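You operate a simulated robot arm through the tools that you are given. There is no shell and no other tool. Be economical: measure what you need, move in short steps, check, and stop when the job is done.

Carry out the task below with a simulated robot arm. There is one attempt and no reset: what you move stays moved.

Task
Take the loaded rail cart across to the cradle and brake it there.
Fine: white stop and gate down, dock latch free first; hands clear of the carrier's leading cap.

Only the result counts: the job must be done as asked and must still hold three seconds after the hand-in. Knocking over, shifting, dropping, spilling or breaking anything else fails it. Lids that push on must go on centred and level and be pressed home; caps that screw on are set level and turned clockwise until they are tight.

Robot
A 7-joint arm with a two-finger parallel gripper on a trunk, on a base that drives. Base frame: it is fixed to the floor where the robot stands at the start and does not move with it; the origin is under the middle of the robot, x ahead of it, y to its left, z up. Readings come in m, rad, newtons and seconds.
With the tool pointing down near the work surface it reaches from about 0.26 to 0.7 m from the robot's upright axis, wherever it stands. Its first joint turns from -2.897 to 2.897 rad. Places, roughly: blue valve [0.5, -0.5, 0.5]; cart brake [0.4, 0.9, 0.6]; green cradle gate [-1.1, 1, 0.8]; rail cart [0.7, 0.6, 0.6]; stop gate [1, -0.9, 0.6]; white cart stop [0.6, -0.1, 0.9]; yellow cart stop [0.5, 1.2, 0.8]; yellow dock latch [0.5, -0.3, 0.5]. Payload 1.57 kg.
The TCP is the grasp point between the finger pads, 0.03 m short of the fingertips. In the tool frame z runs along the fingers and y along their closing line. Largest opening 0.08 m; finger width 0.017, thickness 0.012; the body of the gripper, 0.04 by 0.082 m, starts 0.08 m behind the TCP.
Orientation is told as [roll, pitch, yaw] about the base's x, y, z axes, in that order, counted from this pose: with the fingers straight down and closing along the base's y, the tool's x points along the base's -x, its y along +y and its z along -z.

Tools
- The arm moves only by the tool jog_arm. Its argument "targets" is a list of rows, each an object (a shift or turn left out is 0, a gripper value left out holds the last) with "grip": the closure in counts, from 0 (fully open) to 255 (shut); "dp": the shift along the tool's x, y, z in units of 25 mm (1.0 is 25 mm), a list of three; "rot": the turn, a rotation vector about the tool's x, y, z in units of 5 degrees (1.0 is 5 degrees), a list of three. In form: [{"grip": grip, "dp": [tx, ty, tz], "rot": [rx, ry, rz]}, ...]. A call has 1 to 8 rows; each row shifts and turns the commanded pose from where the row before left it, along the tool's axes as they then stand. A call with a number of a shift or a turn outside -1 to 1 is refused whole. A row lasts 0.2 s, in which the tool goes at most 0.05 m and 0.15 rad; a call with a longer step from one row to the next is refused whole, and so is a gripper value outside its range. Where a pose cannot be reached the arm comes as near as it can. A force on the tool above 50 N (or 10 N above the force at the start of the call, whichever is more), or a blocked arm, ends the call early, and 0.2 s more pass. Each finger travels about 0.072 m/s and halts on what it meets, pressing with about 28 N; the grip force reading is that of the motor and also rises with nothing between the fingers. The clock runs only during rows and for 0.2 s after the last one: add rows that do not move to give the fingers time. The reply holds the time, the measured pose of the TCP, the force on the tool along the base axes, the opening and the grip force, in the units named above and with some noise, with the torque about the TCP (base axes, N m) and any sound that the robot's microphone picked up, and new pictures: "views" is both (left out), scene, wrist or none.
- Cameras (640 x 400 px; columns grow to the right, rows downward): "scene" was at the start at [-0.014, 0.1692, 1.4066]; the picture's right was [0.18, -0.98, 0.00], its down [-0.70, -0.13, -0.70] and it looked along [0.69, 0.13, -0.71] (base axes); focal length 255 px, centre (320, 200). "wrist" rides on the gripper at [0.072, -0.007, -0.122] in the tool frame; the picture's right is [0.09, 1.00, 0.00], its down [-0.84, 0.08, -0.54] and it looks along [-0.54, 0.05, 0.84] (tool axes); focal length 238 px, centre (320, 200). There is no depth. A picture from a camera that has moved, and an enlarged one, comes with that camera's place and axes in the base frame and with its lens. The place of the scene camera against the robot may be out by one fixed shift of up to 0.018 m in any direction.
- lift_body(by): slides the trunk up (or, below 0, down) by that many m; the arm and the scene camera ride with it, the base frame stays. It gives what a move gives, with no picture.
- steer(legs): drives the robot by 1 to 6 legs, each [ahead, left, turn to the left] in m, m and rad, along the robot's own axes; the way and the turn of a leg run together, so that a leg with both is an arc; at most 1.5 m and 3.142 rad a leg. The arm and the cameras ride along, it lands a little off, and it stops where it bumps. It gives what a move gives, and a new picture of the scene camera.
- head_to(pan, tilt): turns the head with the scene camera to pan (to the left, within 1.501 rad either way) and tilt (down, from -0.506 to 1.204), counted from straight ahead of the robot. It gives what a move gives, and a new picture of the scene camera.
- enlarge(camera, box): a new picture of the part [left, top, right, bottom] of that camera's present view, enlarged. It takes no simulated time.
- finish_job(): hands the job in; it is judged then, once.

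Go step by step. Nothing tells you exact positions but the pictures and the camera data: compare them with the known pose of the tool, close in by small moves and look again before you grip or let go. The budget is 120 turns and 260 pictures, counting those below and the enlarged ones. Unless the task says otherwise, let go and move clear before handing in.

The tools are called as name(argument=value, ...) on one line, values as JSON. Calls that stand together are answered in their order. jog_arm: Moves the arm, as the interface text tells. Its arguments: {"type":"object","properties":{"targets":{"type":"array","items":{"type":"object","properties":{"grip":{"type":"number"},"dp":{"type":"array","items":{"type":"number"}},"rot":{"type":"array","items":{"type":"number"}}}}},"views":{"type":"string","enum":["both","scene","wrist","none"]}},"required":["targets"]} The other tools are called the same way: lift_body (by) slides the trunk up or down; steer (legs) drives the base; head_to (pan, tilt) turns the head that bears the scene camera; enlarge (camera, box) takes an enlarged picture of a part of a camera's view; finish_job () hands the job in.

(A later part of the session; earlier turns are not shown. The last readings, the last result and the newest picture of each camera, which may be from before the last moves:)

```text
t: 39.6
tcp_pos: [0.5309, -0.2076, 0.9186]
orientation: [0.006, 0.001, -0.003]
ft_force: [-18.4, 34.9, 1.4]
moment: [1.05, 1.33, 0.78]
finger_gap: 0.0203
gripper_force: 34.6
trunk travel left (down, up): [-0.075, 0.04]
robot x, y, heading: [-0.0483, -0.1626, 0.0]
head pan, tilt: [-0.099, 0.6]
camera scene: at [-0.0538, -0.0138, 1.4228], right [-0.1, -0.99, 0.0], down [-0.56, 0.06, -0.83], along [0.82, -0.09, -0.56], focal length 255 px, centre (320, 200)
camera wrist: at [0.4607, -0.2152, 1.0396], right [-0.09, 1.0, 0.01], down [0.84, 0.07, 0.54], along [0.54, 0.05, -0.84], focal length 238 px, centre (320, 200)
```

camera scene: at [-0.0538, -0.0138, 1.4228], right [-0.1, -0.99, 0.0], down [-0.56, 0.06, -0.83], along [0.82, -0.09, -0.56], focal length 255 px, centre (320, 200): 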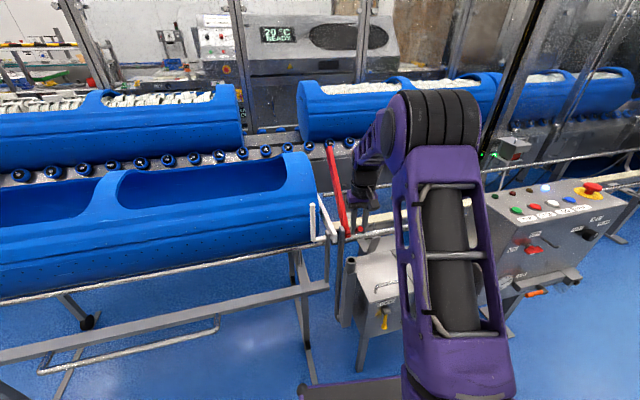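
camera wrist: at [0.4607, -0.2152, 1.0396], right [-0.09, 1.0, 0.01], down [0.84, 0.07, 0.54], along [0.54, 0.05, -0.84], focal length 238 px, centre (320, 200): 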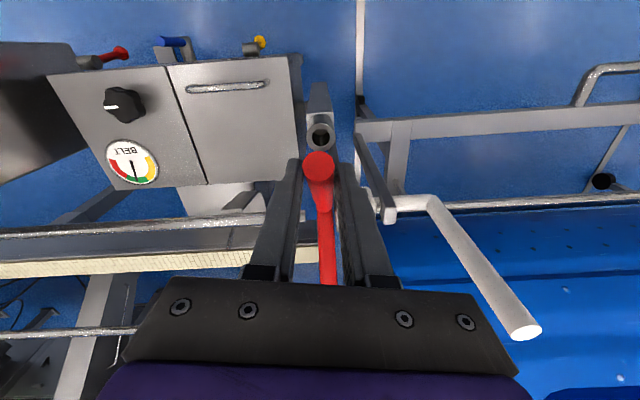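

jog_arm(targets=[{"dp": [-0.65, 0.25, -0.42]}, {"dp": [-0.72, 0.15, -0.3]}, {"dp": [-0.7, 0.1, -0.12]}], views="both")

enlarge(camera="scene", box=[250, 140, 410, 300])

```text
t: 40.4
tcp_pos: [0.5866, -0.1999, 0.9394]
orientation: [0.003, -0.006, -0.007]
ft_force: [-7.9, 24.5, 10.9]
moment: [1.0, 1.07, -0.01]
finger_gap: 0.0179
gripper_force: 32.4
trunk travel left (down, up): [-0.075, 0.04]
robot x, y, heading: [-0.047, -0.1609, -0.004]
head pan, tilt: [-0.099, 0.6]
camera scene: at [-0.0534, -0.0147, 1.4228], right [-0.1, -0.99, 0.0], down [-0.56, 0.06, -0.83], along [0.82, -0.09, -0.56], focal length 255 px, centre (320, 200)
camera wrist: at [0.5144, -0.2069, 1.0614], right [-0.09, 1.0, 0.0], down [0.83, 0.07, 0.55], along [0.55, 0.05, -0.84], focal length 238 px, centre (320, 200)
```

scene: 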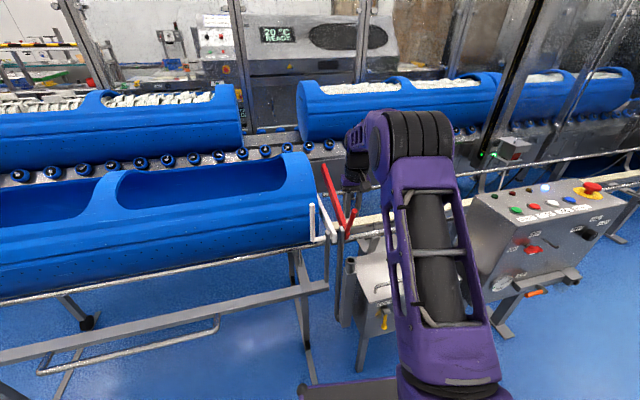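
wrist: 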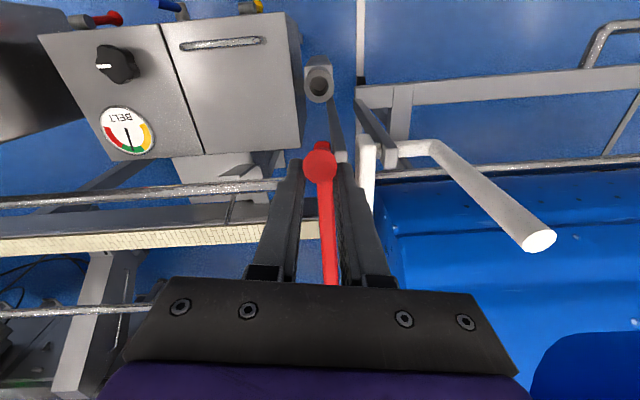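

```text
2.50 times, centred on (330, 220) of scene
camera zoom: at [-0.0534, -0.0147, 1.4228], right [-0.1, -0.99, 0.0], down [-0.56, 0.06, -0.83], along [0.82, -0.09, -0.56], focal length 638 px, centre (295, 150)
```

zoom: 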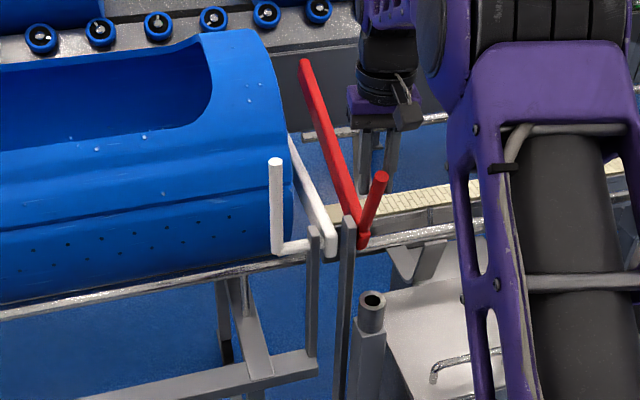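

The red handle is nearly upright, but the bar may still be a bit above level. I'll re-grip lower on the handle and push a little further.

jog_arm(targets=[{"grip": 150}, {"dp": [-0.15, -0.3, 0.8], "grip": 150}, {"dp": [-0.1, 0, 0.7]}, {"grip": 255}, {"grip": 255}, {"grip": 255}], views="none")

jog_arm(targets=[{"dp": [-0.5, 0.1, 0]}, {"dp": [-0.5, 0, 0.1]}], views="both")

enlarge(camera="scene", box=[250, 140, 410, 300])

```text
t: 41.9
tcp_pos: [0.5947, -0.1944, 0.8972]
orientation: [0.015, 0.001, 0.01]
ft_force: [-0.6, 4.9, 1.3]
moment: [0.18, 0.37, 0.14]
finger_gap: 0.0177
gripper_force: 32.0
trunk travel left (down, up): [-0.075, 0.04]
robot x, y, heading: [-0.0485, -0.1638, -0.006]
head pan, tilt: [-0.099, 0.6]
stopped in row 6: the force on the tool passed its limit at 50 N (the readings are from after the stop); the commanded pose is now the measured one
```

```text
t: 42.5
tcp_pos: [0.6161, -0.1938, 0.8981]
orientation: [0.014, -0.001, 0.009]
ft_force: [-21.7, 15.1, 5.2]
moment: [-3.31, -0.25, 0.02]
finger_gap: 0.0191
gripper_force: 33.2
trunk travel left (down, up): [-0.075, 0.04]
robot x, y, heading: [-0.0464, -0.1585, -0.002]
head pan, tilt: [-0.099, 0.6]
camera scene: at [-0.0548, -0.0144, 1.4228], right [-0.1, -0.99, 0.0], down [-0.56, 0.06, -0.83], along [0.82, -0.08, -0.56], focal length 255 px, centre (320, 200)
camera wrist: at [0.5454, -0.2028, 1.0202], right [-0.1, 0.99, 0.01], down [0.84, 0.08, 0.54], along [0.54, 0.07, -0.84], focal length 238 px, centre (320, 200)
```

scene: 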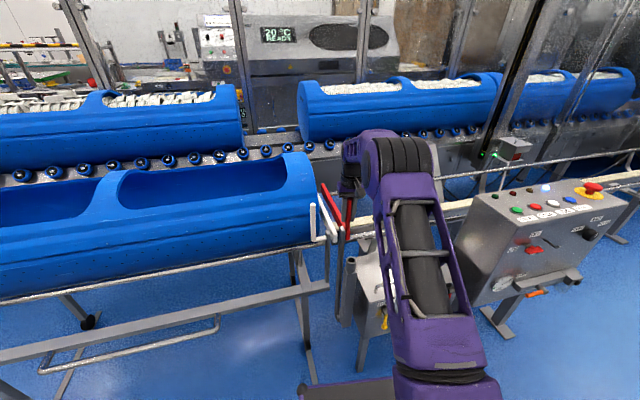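
wrist: 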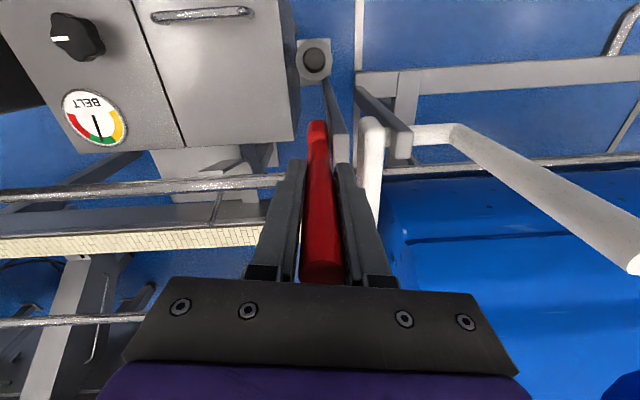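

```text
2.50 times, centred on (330, 220) of scene
camera zoom: at [-0.0548, -0.0144, 1.4228], right [-0.1, -0.99, 0.0], down [-0.56, 0.06, -0.83], along [0.82, -0.08, -0.56], focal length 638 px, centre (295, 150)
```

zoom: 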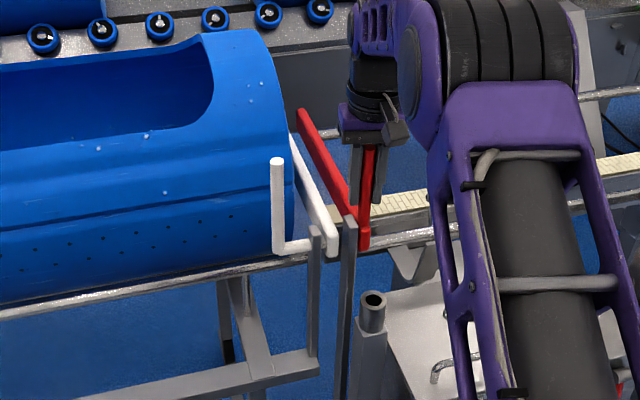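

jog_arm(targets=[{"dp": [-0.5, 0, 0.1]}, {"dp": [-0.5, 0, 0.15]}], views="none")

enlarge(camera="scene", box=[250, 140, 410, 300])

```text
t: 43.1
tcp_pos: [0.6428, -0.1984, 0.8915]
orientation: [0.013, -0.003, 0.004]
ft_force: [-0.4, -0.6, -0.5]
moment: [0.01, 0.01, -0.01]
finger_gap: 0.0001
gripper_force: 21.5
trunk travel left (down, up): [-0.075, 0.04]
robot x, y, heading: [-0.0472, -0.1626, -0.004]
head pan, tilt: [-0.099, 0.6]
```

```text
2.50 times, centred on (330, 220) of scene
camera zoom: at [-0.052, -0.0162, 1.4228], right [-0.1, -0.99, 0.0], down [-0.56, 0.06, -0.83], along [0.82, -0.09, -0.56], focal length 638 px, centre (295, 150)
```

zoom: 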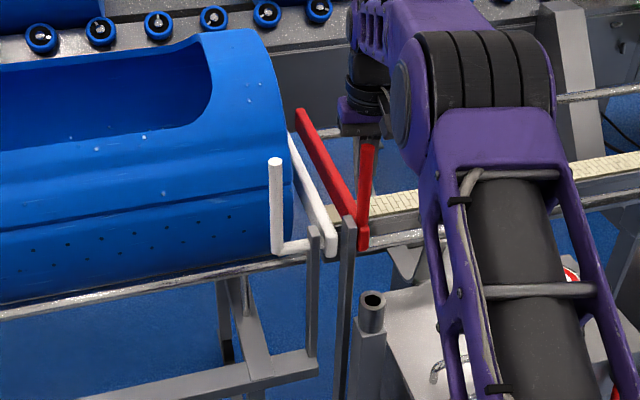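

The fingers slid off once the gate stopped moving, and both bars now lie level. I'll lift off and move toward the yellow dock latch.

jog_arm(targets=[{"dp": [0, 0, -1]}, {"dp": [0, 0, -1]}, {"dp": [0, 0, -1]}, {"dp": [0, 0, -1]}, {"dp": [1, -0.5, -0.5]}, {"dp": [1, -0.5, 0], "grip": 0}, {"dp": [1, -0.5, 0]}, {"dp": [1, -0.5, 0]}], views="none")

jog_arm(targets=[{"dp": [1, -0.5, 0]}, {"dp": [1, -0.5, 0]}, {"dp": [1, -0.5, 0]}, {"dp": [1, -0.5, 0]}, {"dp": [1, -0.5, 0.5]}, {"dp": [0.5, 0, 1]}, {"dp": [0.5, 0, 1]}], views="both")

```text
t: 44.9
tcp_pos: [0.5432, -0.2475, 1.0005]
orientation: [0.016, 0.0, 0.006]
ft_force: [0.4, -0.7, 0.5]
moment: [0.0, 0.01, 0.0]
finger_gap: 0.0798
gripper_force: 0.0
trunk travel left (down, up): [-0.075, 0.04]
robot x, y, heading: [-0.048, -0.1622, -0.005]
head pan, tilt: [-0.099, 0.6]
```

```text
t: 46.5
tcp_pos: [0.3934, -0.3092, 0.9383]
orientation: [0.014, -0.002, 0.006]
ft_force: [0.7, 0.6, -0.2]
moment: [0.03, 0.01, 0.0]
finger_gap: 0.0799
gripper_force: 0.0
trunk travel left (down, up): [-0.075, 0.04]
robot x, y, heading: [-0.0431, -0.1626, -0.004]
head pan, tilt: [-0.099, 0.6]
camera scene: at [-0.0524, -0.0161, 1.4229], right [-0.1, -0.99, 0.0], down [-0.56, 0.06, -0.83], along [0.82, -0.08, -0.56], focal length 255 px, centre (320, 200)
camera wrist: at [0.3227, -0.3188, 1.0606], right [-0.1, 1.0, 0.01], down [0.84, 0.07, 0.54], along [0.54, 0.07, -0.84], focal length 238 px, centre (320, 200)
```

scene: 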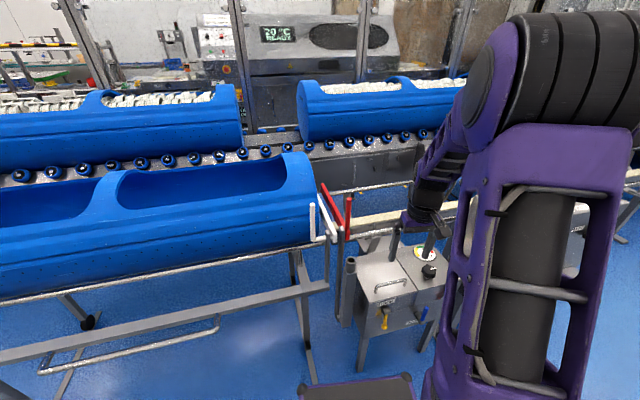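
wrist: 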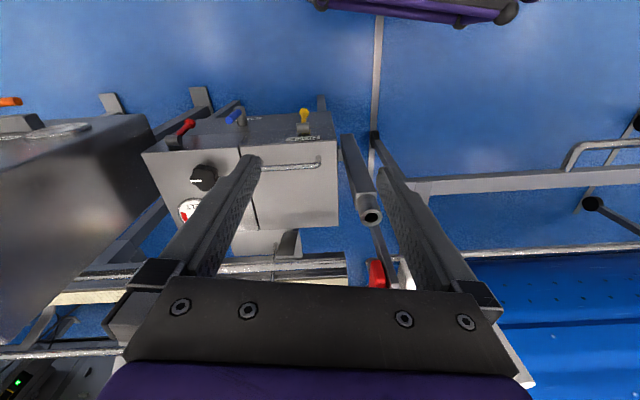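

enlarge(camera="scene", box=[330, 220, 450, 350])

enlarge(camera="wrist", box=[150, 80, 400, 240])

```text
3.08 times, centred on (390, 285) of scene
camera zoom: at [-0.0524, -0.0161, 1.4229], right [-0.1, -0.99, 0.0], down [-0.56, 0.06, -0.83], along [0.82, -0.08, -0.56], focal length 786 px, centre (105, -62)
```

zoom: 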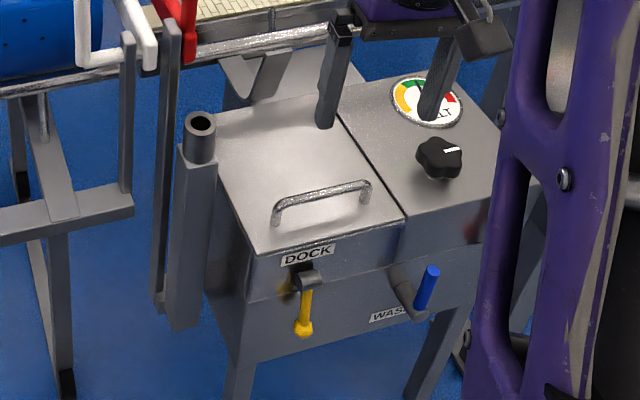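

```text
2.50 times, centred on (275, 160) of wrist
camera zoom: at [0.3227, -0.3188, 1.0606], right [-0.1, 1.0, 0.01], down [0.84, 0.07, 0.54], along [0.54, 0.07, -0.84], focal length 596 px, centre (432, 300)
```

zoom: 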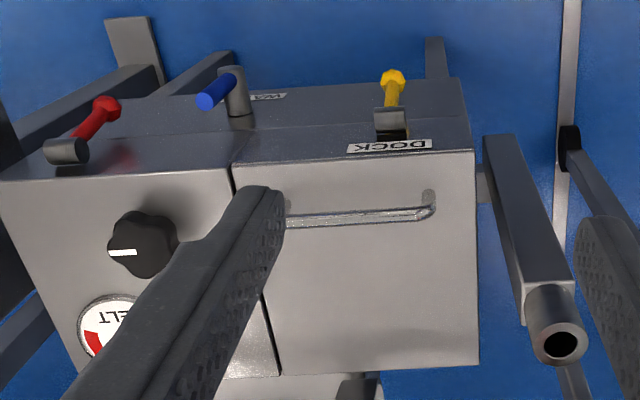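

enlarge(camera="scene", box=[370, 285, 430, 335])

enlarge(camera="wrist", box=[270, 95, 350, 145])

```text
8.00 times, centred on (400, 310) of scene
camera zoom: at [-0.0524, -0.0161, 1.4229], right [-0.1, -0.99, 0.0], down [-0.56, 0.06, -0.83], along [0.82, -0.08, -0.56], focal length 2043 px, centre (-320, -680)
```

zoom: 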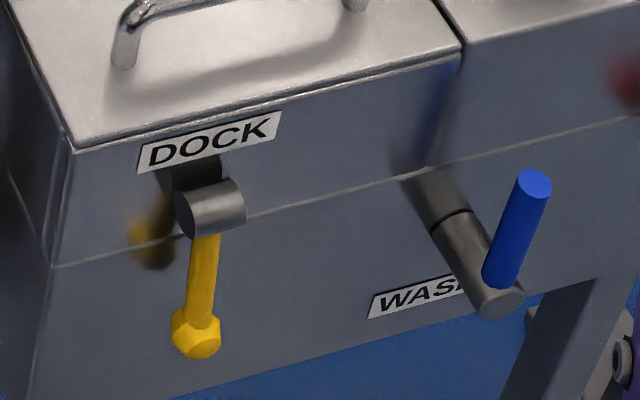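

```text
8.00 times, centred on (310, 120) of wrist
camera zoom: at [0.3227, -0.3188, 1.0606], right [-0.1, 1.0, 0.01], down [0.84, 0.07, 0.54], along [0.54, 0.07, -0.84], focal length 1907 px, centre (400, 840)
```

zoom: 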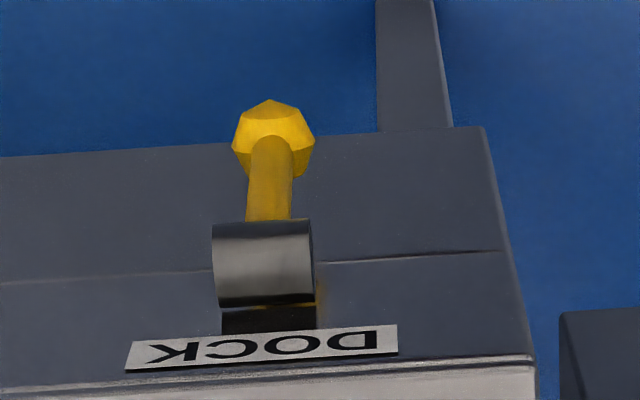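

The yellow lever hangs down from a hub at about (0.473, -0.33, 0.545), with its knob at (0.458, -0.333, 0.466). It swings about a horizontal axis, so I'll tilt the tool 45° toward the box, come in, pull the lever out and lift it.

jog_arm(targets=[{"rot": [0, -1, 0], "dp": [0.5, -0.3, 1]}, {"rot": [0, -1, 0], "dp": [0.5, -0.3, 1]}, {"rot": [0, -1, 0], "dp": [0.5, -0.3, 1]}, {"rot": [0, -1, 0], "dp": [0.5, 0, 1]}, {"rot": [0, -1, 0], "dp": [0.5, 0, 0.5]}, {"rot": [0, -1, 0], "dp": [0.5, 0, 0.5]}, {"rot": [0, -1, 0], "dp": [0.5, 0, 0]}, {"rot": [0, -1, 0], "dp": [0.5, 0, 0]}], views="both")

```text
t: 48.3
tcp_pos: [0.3251, -0.3309, 0.7859]
orientation: [0.019, -0.702, -0.009]
ft_force: [-0.2, 0.2, 0.6]
moment: [-0.01, 0.01, -0.01]
finger_gap: 0.0797
gripper_force: 0.1
trunk travel left (down, up): [-0.075, 0.04]
robot x, y, heading: [-0.0478, -0.1614, -0.004]
head pan, tilt: [-0.099, 0.6]
camera scene: at [-0.0523, -0.0159, 1.4229], right [-0.1, -0.99, 0.0], down [-0.56, 0.06, -0.83], along [0.82, -0.08, -0.56], focal length 255 px, centre (320, 200)
camera wrist: at [0.1913, -0.3382, 0.8334], right [-0.08, 1.0, -0.04], down [0.29, 0.07, 0.96], along [0.95, 0.06, -0.29], focal length 238 px, centre (320, 200)
```

scene: 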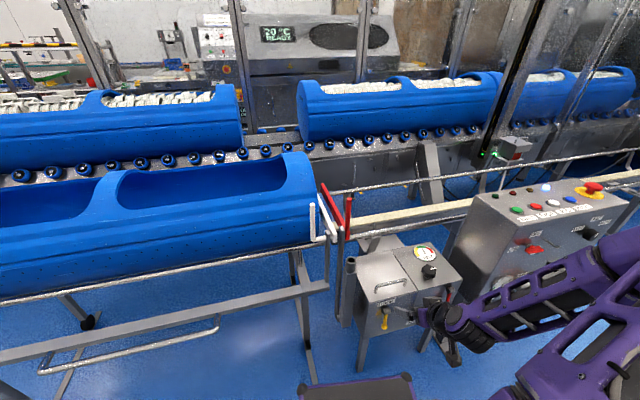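
wrist: 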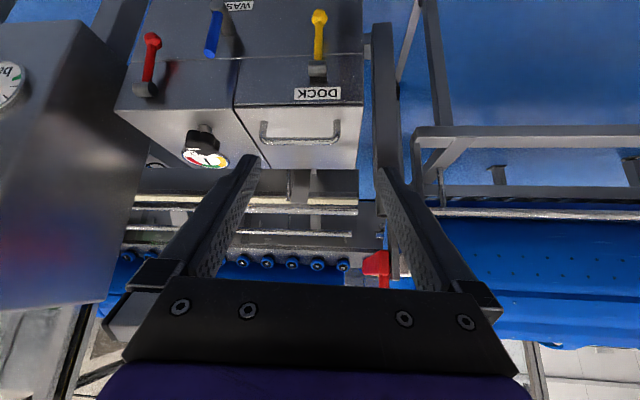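

jog_arm(targets=[{"dp": [0.7, 0, 1]}, {"dp": [0.7, 0, 1]}, {"dp": [0.7, 0, 1]}, {"dp": [0.7, 0, 1]}, {"dp": [0.7, 0, 1]}, {"dp": [0.7, -0.1, 1]}, {"dp": [0, 0, 1]}, {"dp": [0, 0, 1]}], views="both")

```text
t: 50.1
tcp_pos: [0.3701, -0.3281, 0.5659]
orientation: [0.018, -0.699, -0.007]
ft_force: [0.1, 0.8, 0.0]
moment: [0.0, 0.03, 0.0]
finger_gap: 0.0801
gripper_force: 0.0
trunk travel left (down, up): [-0.075, 0.04]
robot x, y, heading: [-0.043, -0.1616, -0.005]
head pan, tilt: [-0.099, 0.6]
camera scene: at [-0.0526, -0.0161, 1.4229], right [-0.1, -0.99, 0.0], down [-0.56, 0.06, -0.83], along [0.82, -0.08, -0.56], focal length 255 px, centre (320, 200)
camera wrist: at [0.2383, -0.3372, 0.6134], right [-0.08, 1.0, -0.04], down [0.29, 0.06, 0.95], along [0.95, 0.06, -0.3], focal length 238 px, centre (320, 200)
```

scene: 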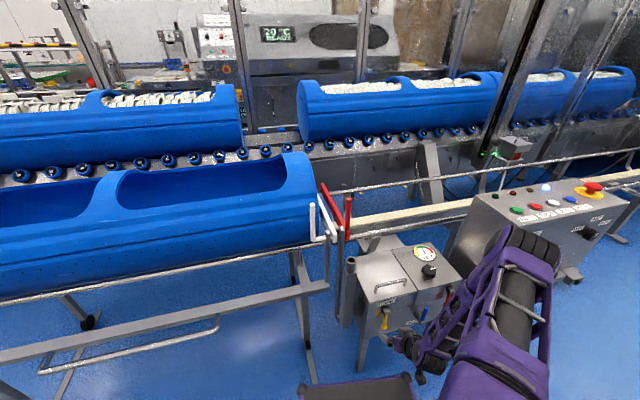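
wrist: 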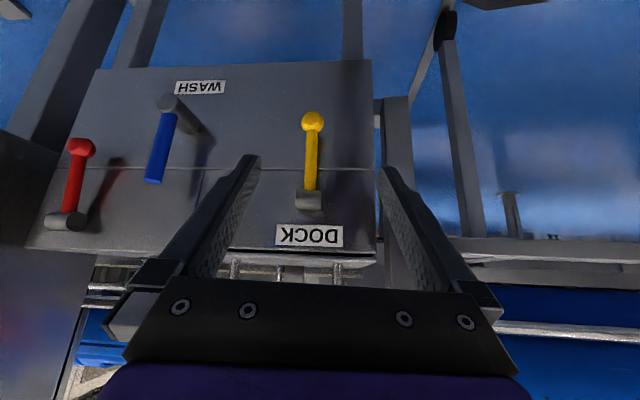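

The lever is straight ahead along the fingers. I'll advance and close on it.

jog_arm(targets=[{"dp": [0, -0.1, 1]}, {"dp": [0, -0.1, 1]}, {"dp": [0, -0.05, 1]}, {"dp": [0, 0, 1]}, {"dp": [-0.1, 0, 0.9]}, {"grip": 255}, {"grip": 255}, {"grip": 255}], views="wrist")

```text
t: 51.9
tcp_pos: [0.4524, -0.3346, 0.4743]
orientation: [0.017, -0.7, -0.007]
ft_force: [2.2, -3.1, -2.9]
moment: [-0.08, 0.1, -0.05]
finger_gap: 0.025
gripper_force: 33.6
trunk travel left (down, up): [-0.075, 0.04]
robot x, y, heading: [-0.0518, -0.1599, -0.001]
head pan, tilt: [-0.099, 0.6]
camera wrist: at [0.3198, -0.3435, 0.5217], right [-0.08, 1.0, -0.05], down [0.29, 0.07, 0.95], along [0.95, 0.06, -0.3], focal length 238 px, centre (320, 200)
```

wrist: 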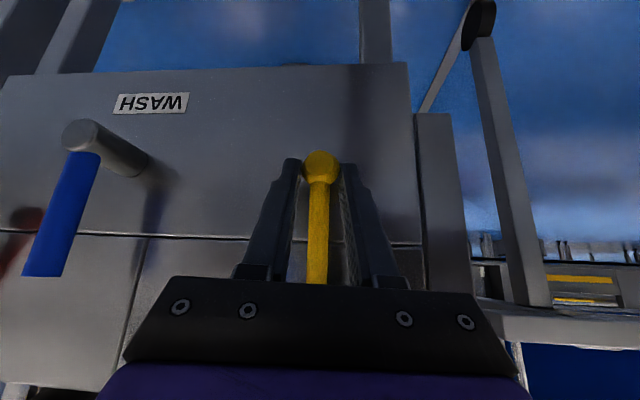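

jog_arm(targets=[{"dp": [0.27, 0, -0.53]}, {"dp": [0.15, 0, -0.57]}, {"dp": [0.03, 0, -0.59]}], views="wrist")

```text
t: 52.7
tcp_pos: [0.4163, -0.3342, 0.4993]
orientation: [0.021, -0.698, -0.004]
ft_force: [-0.2, 0.7, 0.3]
moment: [0.0, 0.0, -0.04]
finger_gap: 0.0
gripper_force: 21.4
trunk travel left (down, up): [-0.075, 0.04]
robot x, y, heading: [-0.0451, -0.1629, -0.002]
head pan, tilt: [-0.099, 0.6]
camera wrist: at [0.2838, -0.3423, 0.5473], right [-0.08, 1.0, -0.04], down [0.29, 0.06, 0.95], along [0.95, 0.06, -0.3], focal length 238 px, centre (320, 200)
```

wrist: 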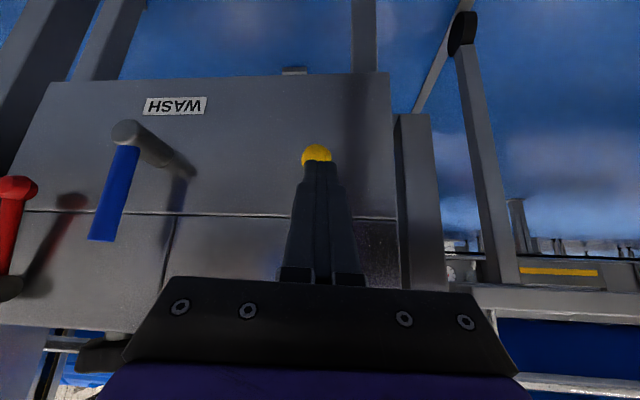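

The fingers slipped off the knob and the lever did not swing outward, so its axis may be different. I'll back off and look at it closely.

jog_arm(targets=[{"dp": [0, 0, -1], "grip": 0}, {"dp": [0, 0, -1]}, {"dp": [0.5, 0, -0.5]}, {"dp": [0.5, 0, 0]}], views="wrist")

enlarge(camera="wrist", box=[260, 90, 380, 280])

enlarge(camera="scene", box=[370, 285, 430, 335])

```text
t: 53.7
tcp_pos: [0.3563, -0.335, 0.5313]
orientation: [0.021, -0.7, -0.005]
ft_force: [-0.1, -0.5, -0.2]
moment: [-0.01, 0.05, 0.0]
finger_gap: 0.0802
gripper_force: 0.1
trunk travel left (down, up): [-0.075, 0.04]
robot x, y, heading: [-0.046, -0.1588, -0.004]
head pan, tilt: [-0.099, 0.6]
camera wrist: at [0.2244, -0.3433, 0.5792], right [-0.08, 1.0, -0.04], down [0.29, 0.07, 0.95], along [0.95, 0.06, -0.3], focal length 238 px, centre (320, 200)
```

wrist: 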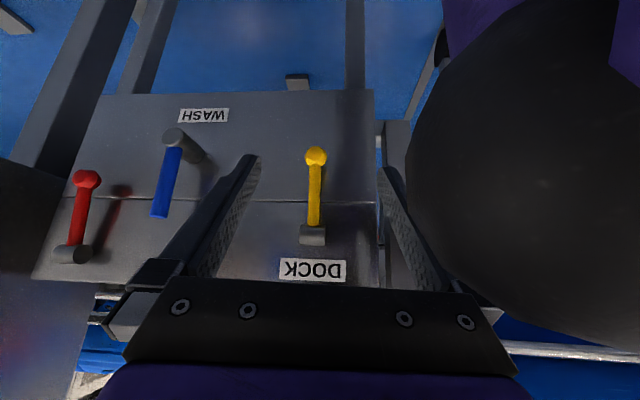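

```text
2.11 times, centred on (320, 185) of wrist
camera zoom: at [0.2244, -0.3433, 0.5792], right [-0.08, 1.0, -0.04], down [0.29, 0.07, 0.95], along [0.95, 0.06, -0.3], focal length 502 px, centre (320, 232)
```

zoom: 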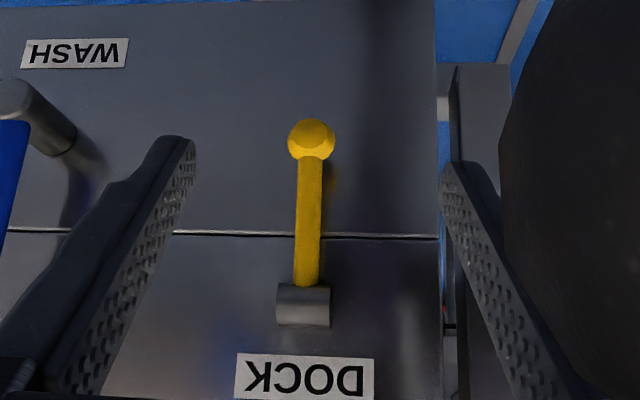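

```text
8.00 times, centred on (400, 310) of scene
camera zoom: at [-0.0524, -0.016, 1.4229], right [-0.1, -0.99, 0.0], down [-0.56, 0.06, -0.83], along [0.82, -0.08, -0.56], focal length 2043 px, centre (-320, -680)
```

zoom: 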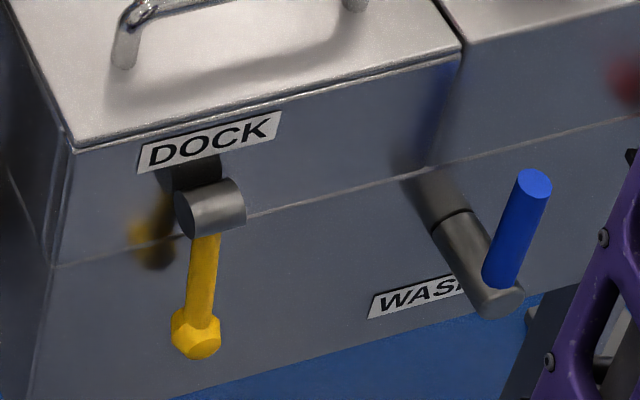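

The hub's axis runs along y, so the lever must swing out and up. My grip was near the pad edge, so I'll take the knob more centrally and try again.

jog_arm(targets=[{"dp": [-0.6, 0, 0.2]}, {"dp": [-0.55, 0, 0.6]}, {"dp": [0, 0, 1]}, {"dp": [0, 0, 1]}, {"dp": [0, 0, 1]}, {"dp": [0, 0, 1], "grip": 100}], views="wrist")

jog_arm(targets=[{"grip": 255}, {"grip": 255}, {"grip": 255}], views="wrist")

```text
t: 55.1
tcp_pos: [0.4582, -0.3343, 0.4555]
orientation: [0.02, -0.698, -0.006]
ft_force: [0.2, 0.1, 0.0]
moment: [0.02, -0.02, -0.01]
finger_gap: 0.0486
gripper_force: 0.0
trunk travel left (down, up): [-0.075, 0.04]
robot x, y, heading: [-0.047, -0.1624, -0.005]
head pan, tilt: [-0.099, 0.6]
camera wrist: at [0.3239, -0.3426, 0.504], right [-0.08, 1.0, -0.04], down [0.29, 0.06, 0.95], along [0.95, 0.06, -0.3], focal length 238 px, centre (320, 200)
```

wrist: 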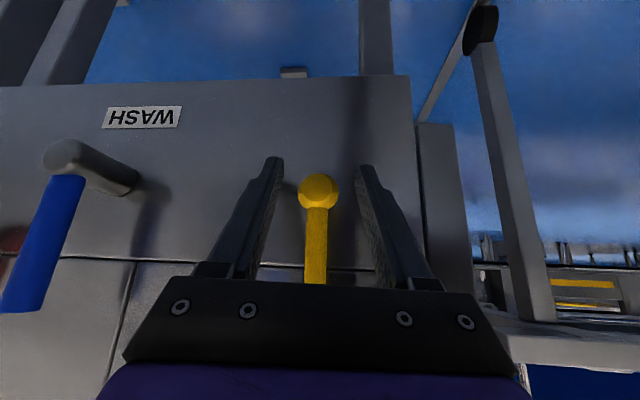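

```text
t: 55.9
tcp_pos: [0.4561, -0.3349, 0.457]
orientation: [0.019, -0.697, -0.007]
ft_force: [2.1, -5.0, -4.8]
moment: [-0.01, 0.12, -0.05]
finger_gap: 0.025
gripper_force: 36.2
trunk travel left (down, up): [-0.075, 0.04]
robot x, y, heading: [-0.0425, -0.1602, -0.003]
head pan, tilt: [-0.099, 0.6]
camera wrist: at [0.3239, -0.3432, 0.5041], right [-0.08, 1.0, -0.05], down [0.29, 0.07, 0.95], along [0.95, 0.06, -0.3], focal length 238 px, centre (320, 200)
```

wrist: 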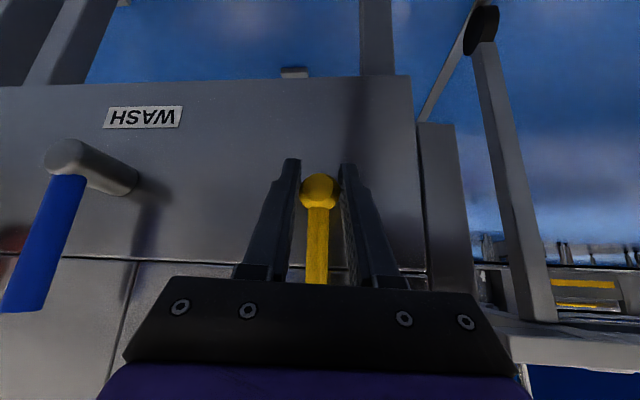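

jog_arm(targets=[{"dp": [0.16, 0, -0.24]}, {"dp": [0.15, 0, -0.24]}, {"dp": [0.11, 0, -0.26]}], views="wrist")

```text
t: 56.7
tcp_pos: [0.4379, -0.337, 0.4653]
orientation: [0.013, -0.7, -0.005]
ft_force: [14.5, -24.5, -12.5]
moment: [-0.16, 0.78, -0.22]
finger_gap: 0.0253
gripper_force: 36.9
trunk travel left (down, up): [-0.075, 0.04]
robot x, y, heading: [-0.0485, -0.1574, -0.001]
head pan, tilt: [-0.099, 0.6]
camera wrist: at [0.3049, -0.3448, 0.5127], right [-0.07, 1.0, -0.05], down [0.29, 0.07, 0.95], along [0.95, 0.06, -0.29], focal length 238 px, centre (320, 200)
```

wrist: 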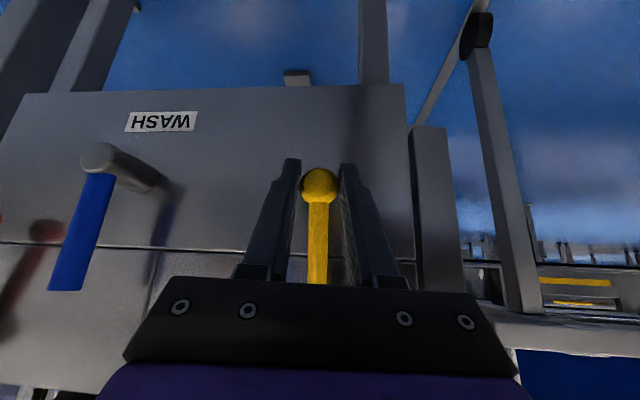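

jog_arm(targets=[{"dp": [0.11, -0.1, -0.26]}, {"dp": [0.06, -0.1, -0.28]}, {"dp": [0.06, -0.05, -0.28]}], views="wrist")

```text
t: 57.5
tcp_pos: [0.4192, -0.3385, 0.4755]
orientation: [0.02, -0.698, -0.007]
ft_force: [11.2, -14.8, -11.9]
moment: [-0.11, 0.93, -0.23]
finger_gap: 0.0251
gripper_force: 36.7
trunk travel left (down, up): [-0.075, 0.04]
robot x, y, heading: [-0.0467, -0.1631, -0.005]
head pan, tilt: [-0.099, 0.6]
camera wrist: at [0.287, -0.3481, 0.523], right [-0.08, 1.0, -0.04], down [0.29, 0.06, 0.95], along [0.95, 0.06, -0.3], focal length 238 px, centre (320, 200)
```

wrist: 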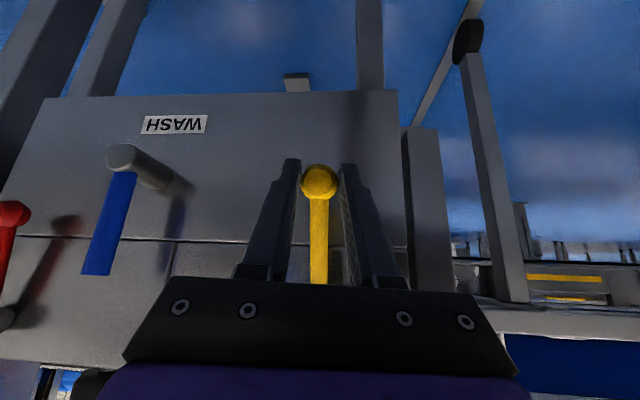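

The lever is coming along. I'll continue the arc.

jog_arm(targets=[{"dp": [0.06, -0.05, -0.28]}, {"dp": [0.06, 0, -0.28]}, {"dp": [0.02, 0, -0.29]}, {"dp": [0.02, 0, -0.29]}, {"dp": [-0.03, 0, -0.29]}, {"dp": [-0.04, 0, -0.28]}, {"dp": [-0.08, 0, -0.28]}, {"dp": [-0.09, 0, -0.27]}], views="wrist")

```text
t: 59.3
tcp_pos: [0.3859, -0.3407, 0.5218]
orientation: [0.021, -0.703, -0.005]
ft_force: [-0.3, -0.3, -0.4]
moment: [-0.01, 0.01, -0.01]
finger_gap: 0.0
gripper_force: 21.2
trunk travel left (down, up): [-0.075, 0.04]
robot x, y, heading: [-0.0444, -0.1659, 0.0]
head pan, tilt: [-0.099, 0.6]
camera wrist: at [0.2526, -0.3498, 0.569], right [-0.08, 1.0, -0.04], down [0.29, 0.06, 0.96], along [0.95, 0.06, -0.29], focal length 238 px, centre (320, 200)
```

wrist: 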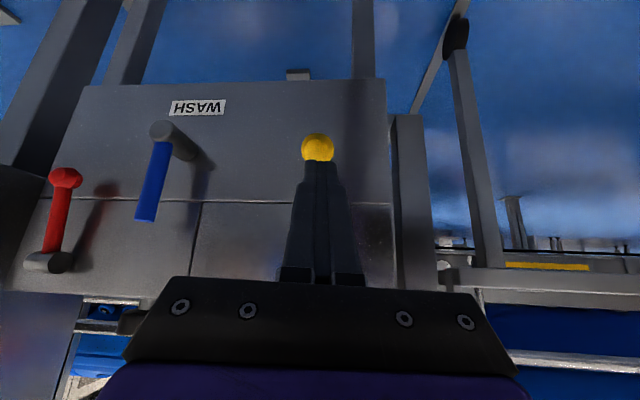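

The fingers slipped again, but the lever stayed partly raised, with its knob now at about (0.418, 0.476). I'll re-grip deeper and continue.

jog_arm(targets=[{"dp": [0.1, 0, -0.8], "grip": 0}, {"dp": [0.1, -0.05, -0.2], "grip": 0}, {"grip": 0, "dp": [0, 0, 0.8]}, {"dp": [0, 0, 1]}, {"dp": [0, 0, 1], "grip": 100}, {"dp": [0, 0, 0.7], "grip": 120}], views="wrist")

```text
t: 60.7
tcp_pos: [0.4221, -0.3422, 0.47]
orientation: [0.019, -0.7, -0.006]
ft_force: [0.3, 0.4, -0.8]
moment: [0.01, -0.02, -0.02]
finger_gap: 0.0424
gripper_force: 0.0
trunk travel left (down, up): [-0.075, 0.04]
robot x, y, heading: [-0.042, -0.1618, -0.005]
head pan, tilt: [-0.099, 0.6]
camera wrist: at [0.2889, -0.3501, 0.5166], right [-0.08, 1.0, -0.04], down [0.29, 0.06, 0.95], along [0.95, 0.06, -0.3], focal length 238 px, centre (320, 200)
```

wrist: 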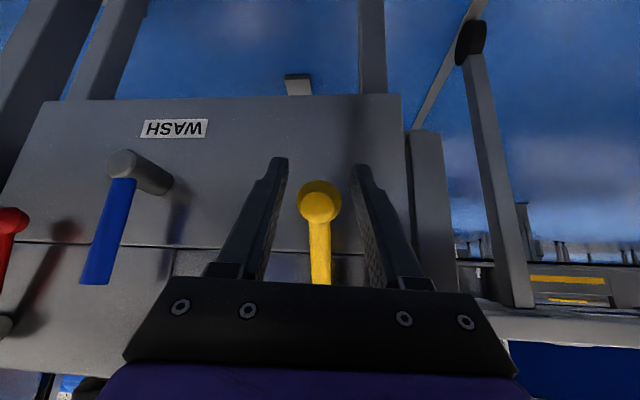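

jog_arm(targets=[{"grip": 255}, {"grip": 255}, {"dp": [0.08, 0, -0.4]}, {"dp": [0.02, 0, -0.4]}, {"dp": [-0.03, 0, -0.41]}, {"dp": [-0.08, 0, -0.4]}], views="wrist")

```text
t: 62.1
tcp_pos: [0.3954, -0.3453, 0.5012]
orientation: [0.016, -0.701, -0.009]
ft_force: [11.1, -22.7, -4.5]
moment: [0.11, 0.88, 0.04]
finger_gap: 0.0254
gripper_force: 37.1
trunk travel left (down, up): [-0.075, 0.04]
robot x, y, heading: [-0.0442, -0.1636, -0.003]
head pan, tilt: [-0.099, 0.6]
camera wrist: at [0.263, -0.3531, 0.5485], right [-0.07, 1.0, -0.05], down [0.29, 0.07, 0.95], along [0.95, 0.06, -0.29], focal length 238 px, centre (320, 200)
```

wrist: 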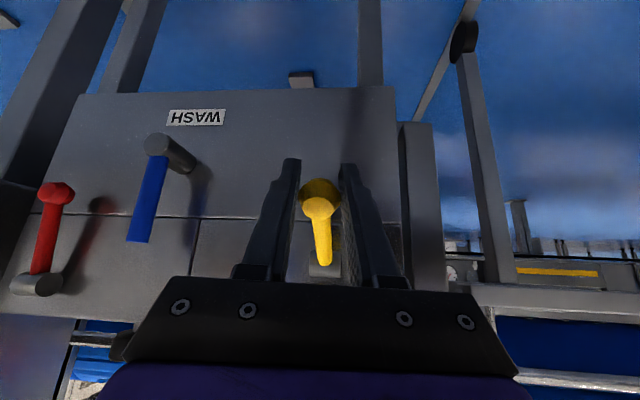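

jog_arm(targets=[{"dp": [-0.12, -0.08, -0.39]}, {"dp": [-0.17, -0.08, -0.36]}, {"dp": [-0.22, -0.05, -0.35]}, {"dp": [-0.25, 0, -0.31]}], views="wrist")

```text
t: 63.1
tcp_pos: [0.3847, -0.3469, 0.5372]
orientation: [0.024, -0.691, -0.007]
ft_force: [0.1, -2.5, -26.2]
moment: [0.03, 0.16, -0.04]
finger_gap: 0.0252
gripper_force: 36.6
trunk travel left (down, up): [-0.075, 0.04]
robot x, y, heading: [-0.0436, -0.1602, -0.001]
head pan, tilt: [-0.099, 0.6]
camera wrist: at [0.2523, -0.3557, 0.5854], right [-0.08, 1.0, -0.04], down [0.3, 0.06, 0.95], along [0.95, 0.06, -0.3], focal length 238 px, centre (320, 200)
```

wrist: 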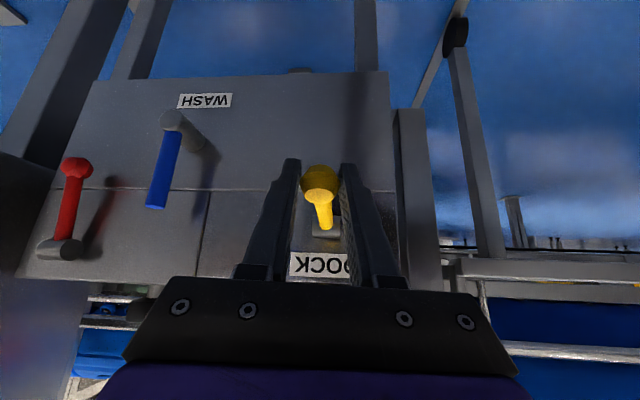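

jog_arm(targets=[{"dp": [-0.26, 0, -0.28]}, {"dp": [-0.28, 0, -0.25]}], views="both")

enlarge(camera="scene", box=[360, 275, 440, 335])

```text
t: 63.7
tcp_pos: [0.3916, -0.3448, 0.5603]
orientation: [0.023, -0.708, -0.001]
ft_force: [6.4, 13.9, 2.0]
moment: [0.32, -0.01, 0.22]
finger_gap: 0.0125
gripper_force: 29.3
trunk travel left (down, up): [-0.075, 0.04]
robot x, y, heading: [-0.0472, -0.1641, -0.002]
head pan, tilt: [-0.099, 0.6]
camera scene: at [-0.0523, -0.0155, 1.4235], right [-0.1, -0.99, 0.0], down [-0.56, 0.06, -0.83], along [0.82, -0.08, -0.56], focal length 255 px, centre (320, 200)
camera wrist: at [0.2592, -0.3544, 0.6067], right [-0.08, 1.0, -0.04], down [0.28, 0.06, 0.96], along [0.96, 0.07, -0.29], focal length 238 px, centre (320, 200)
```

scene: 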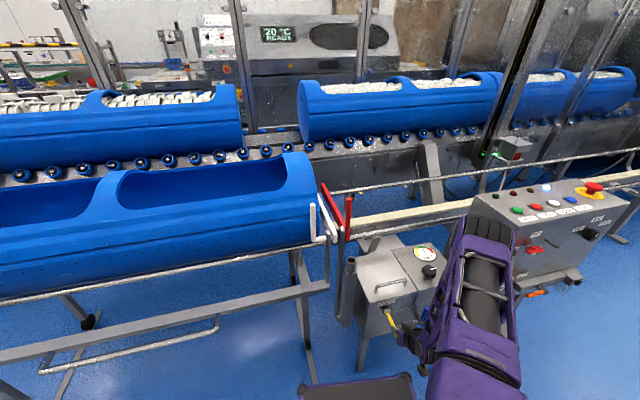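
wrist: 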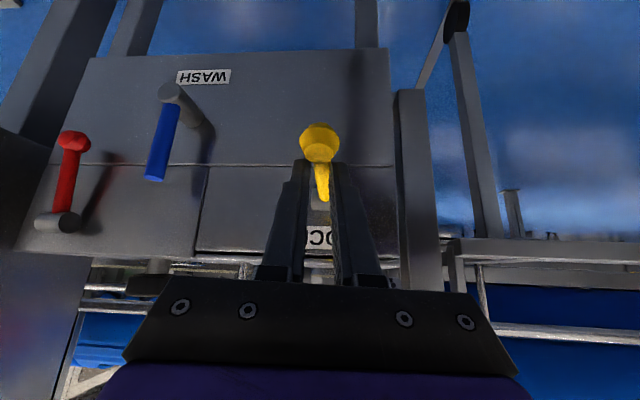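

```text
6.67 times, centred on (400, 305) of scene
camera zoom: at [-0.0523, -0.0155, 1.4235], right [-0.1, -0.99, 0.0], down [-0.56, 0.06, -0.83], along [0.82, -0.08, -0.56], focal length 1703 px, centre (-213, -500)
```

zoom: 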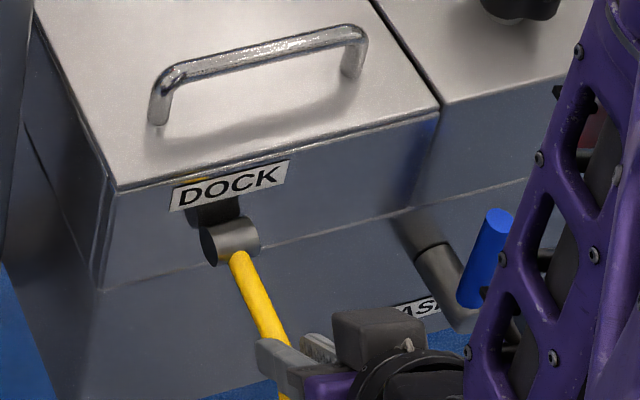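

jog_arm(targets=[{"grip": 100}, {"dp": [0, 0, -1], "grip": 60}, {"dp": [0, 0, -1]}, {"dp": [0.5, 0, -1]}, {"dp": [0.5, 0, -1]}], views="wrist")

enlarge(camera="scene", box=[360, 275, 440, 335])

```text
t: 64.9
tcp_pos: [0.3068, -0.3494, 0.6186]
orientation: [0.02, -0.7, -0.006]
ft_force: [-0.6, 0.3, 0.7]
moment: [0.0, 0.02, -0.01]
finger_gap: 0.0613
gripper_force: 0.1
trunk travel left (down, up): [-0.075, 0.04]
robot x, y, heading: [-0.0489, -0.1587, -0.004]
head pan, tilt: [-0.099, 0.6]
camera wrist: at [0.1735, -0.3573, 0.6662], right [-0.08, 1.0, -0.05], down [0.29, 0.07, 0.95], along [0.95, 0.06, -0.29], focal length 238 px, centre (320, 200)
```

wrist: 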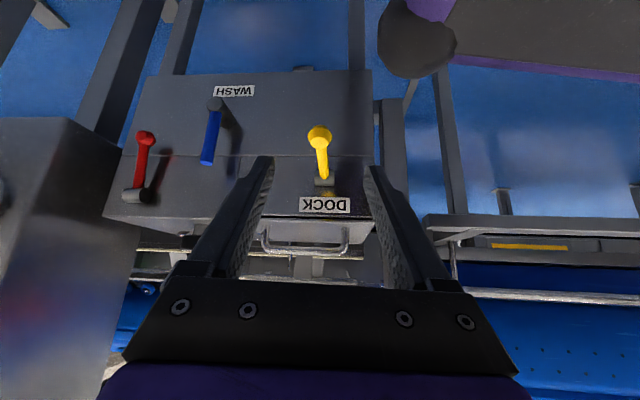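

```text
6.67 times, centred on (400, 305) of scene
camera zoom: at [-0.0523, -0.016, 1.4229], right [-0.1, -0.99, 0.0], down [-0.56, 0.06, -0.83], along [0.82, -0.08, -0.57], focal length 1703 px, centre (-213, -500)
```

zoom: 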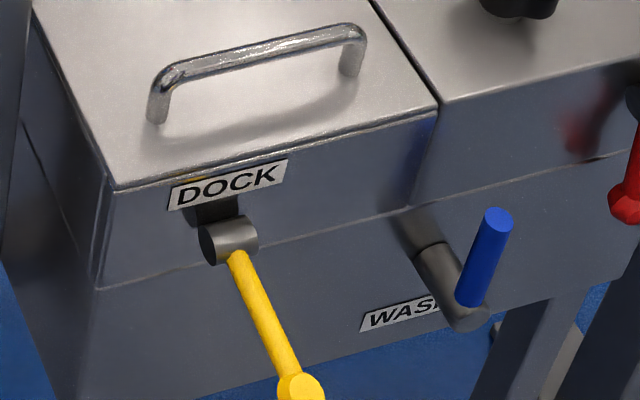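

jog_arm(targets=[{"rot": [0, -1, 0], "grip": 255}, {"rot": [0, -1, 0]}, {"rot": [0, -1, 0]}, {"rot": [0, -1, 0]}, {"dp": [0.93, 0.1, 0.73]}, {"dp": [0.93, 0.1, 0.73]}, {"dp": [0.93, 0, 0.73]}, {"dp": [0, 0, 0.5]}], views="wrist")

```text
t: 66.5
tcp_pos: [0.3152, -0.3454, 0.5578]
orientation: [0.045, -1.066, -0.038]
ft_force: [-8.5, 0.5, 27.9]
moment: [0.44, 2.0, 0.02]
finger_gap: 0.0001
gripper_force: 21.1
trunk travel left (down, up): [-0.075, 0.04]
robot x, y, heading: [-0.0494, -0.159, -0.003]
head pan, tilt: [-0.099, 0.6]
stopped in row 7: the force on the tool passed its limit at 206 N (the readings are from after the stop); the commanded pose is now the measured one
camera wrist: at [0.1745, -0.3525, 0.5547], right [-0.05, 1.0, -0.06], down [-0.07, 0.06, 1.0], along [1.0, 0.05, 0.07], focal length 238 px, centre (320, 200)
```

wrist: 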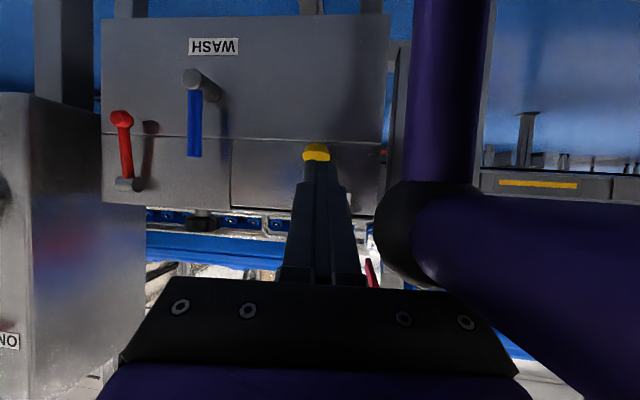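

Something hit the arm hard, possibly the wrist against my own base. I'll back out the way I came and look.

jog_arm(targets=[{"dp": [-0.6, 0, -0.4]}, {"dp": [-0.6, 0, -0.4]}], views="scene")

head_to(pan=-0.4, tilt=1.0)

```text
t: 67.0
tcp_pos: [0.3117, -0.3464, 0.5927]
orientation: [0.043, -1.064, -0.034]
ft_force: [0.1, -1.0, -0.2]
moment: [0.01, 0.01, 0.02]
finger_gap: 0.0
gripper_force: 21.4
trunk travel left (down, up): [-0.075, 0.04]
robot x, y, heading: [-0.0484, -0.1599, -0.007]
head pan, tilt: [-0.099, 0.6]
camera scene: at [-0.0524, -0.0161, 1.4229], right [-0.1, -0.99, 0.0], down [-0.56, 0.06, -0.83], along [0.82, -0.08, -0.56], focal length 255 px, centre (320, 200)
```

scene: 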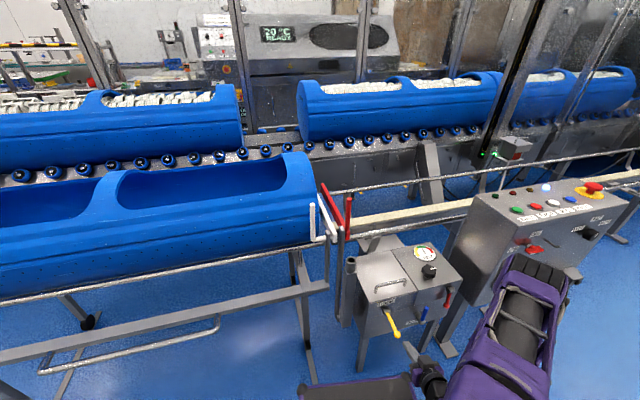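

```text
t: 67.9
tcp_pos: [0.3116, -0.3465, 0.5929]
orientation: [0.046, -1.063, -0.035]
ft_force: [0.2, -0.3, 0.7]
moment: [0.02, -0.04, 0.0]
finger_gap: 0.0
gripper_force: 21.4
trunk travel left (down, up): [-0.075, 0.04]
robot x, y, heading: [-0.0487, -0.1631, -0.005]
head pan, tilt: [-0.4, 1.0]
camera scene: at [-0.0762, -0.0343, 1.3909], right [-0.39, -0.92, 0.0], down [-0.77, 0.33, -0.54], along [0.5, -0.21, -0.84], focal length 255 px, centre (320, 200)
```

scene: 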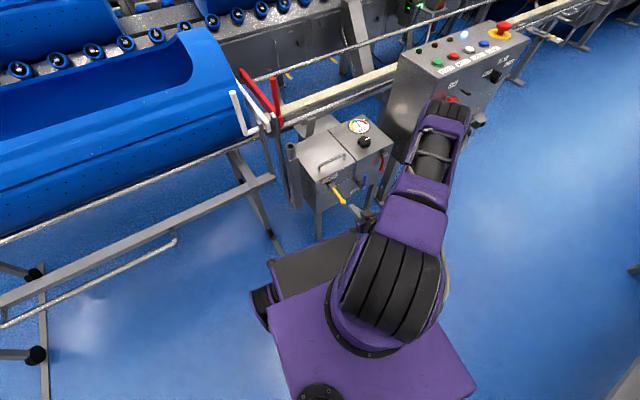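

The elbow is close to the big panel, so I'll fold the arm up and back toward neutral. The latch lever is out to about horizontal and resisted further lifting, so it seems to be at its stop.

jog_arm(targets=[{"dp": [-1, 0, -0.6], "rot": [0, 1, 0]}, {"dp": [-1, 0, -0.6], "rot": [0, 1, 0]}, {"dp": [-1, 0.5, -0.6], "rot": [0, 1, 0]}, {"dp": [-1, 0.5, -1], "rot": [0, 1, 0]}, {"dp": [-0.5, 1, -1], "rot": [0, 1, 0]}, {"dp": [-0.5, 1, -1], "rot": [0, 1, 0]}, {"dp": [0, 1, -1], "rot": [0, 1, 0]}, {"dp": [0, 1, -1], "rot": [0, 1, 0]}], views="none")

jog_arm(targets=[{"dp": [0, 1, -1], "rot": [0, 1, 0]}, {"dp": [0, 1, -1], "rot": [0, 1, 0]}, {"dp": [0, 1, -1], "rot": [0, 1, 0]}, {"dp": [0, 1, -1], "rot": [0, 1, 0]}, {"dp": [0, 1, -0.5], "grip": 0}], views="scene")

enlarge(camera="scene", box=[240, 80, 440, 240])

```text
t: 69.7
tcp_pos: [0.3097, -0.2395, 0.809]
orientation: [0.027, -0.363, -0.003]
ft_force: [-0.3, 0.1, -0.1]
moment: [0.01, 0.03, -0.01]
finger_gap: 0.0001
gripper_force: 21.4
out of reach, approached as far as the arm can: row 6, 7, 8
trunk travel left (down, up): [-0.075, 0.04]
robot x, y, heading: [-0.0437, -0.1651, -0.006]
head pan, tilt: [-0.4, 1.0]
```

```text
t: 70.9
tcp_pos: [0.285, -0.1166, 0.9179]
orientation: [0.02, -0.014, 0.003]
ft_force: [0.1, -0.3, -0.2]
moment: [0.0, 0.02, -0.01]
finger_gap: 0.0523
gripper_force: 0.0
trunk travel left (down, up): [-0.075, 0.04]
robot x, y, heading: [-0.0465, -0.1593, -0.007]
head pan, tilt: [-0.4, 1.0]
camera scene: at [-0.0762, -0.0344, 1.3909], right [-0.39, -0.92, 0.0], down [-0.77, 0.33, -0.54], along [0.5, -0.21, -0.84], focal length 255 px, centre (320, 200)
```

scene: 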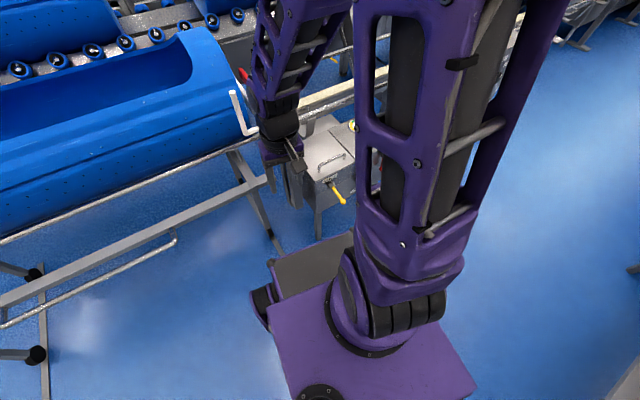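

```text
2.50 times, centred on (340, 160) of scene
camera zoom: at [-0.0762, -0.0344, 1.3909], right [-0.39, -0.92, 0.0], down [-0.77, 0.33, -0.54], along [0.5, -0.21, -0.84], focal length 638 px, centre (270, 300)
```

zoom: 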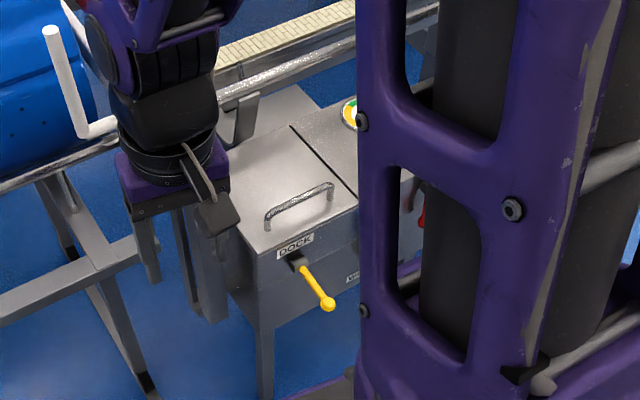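

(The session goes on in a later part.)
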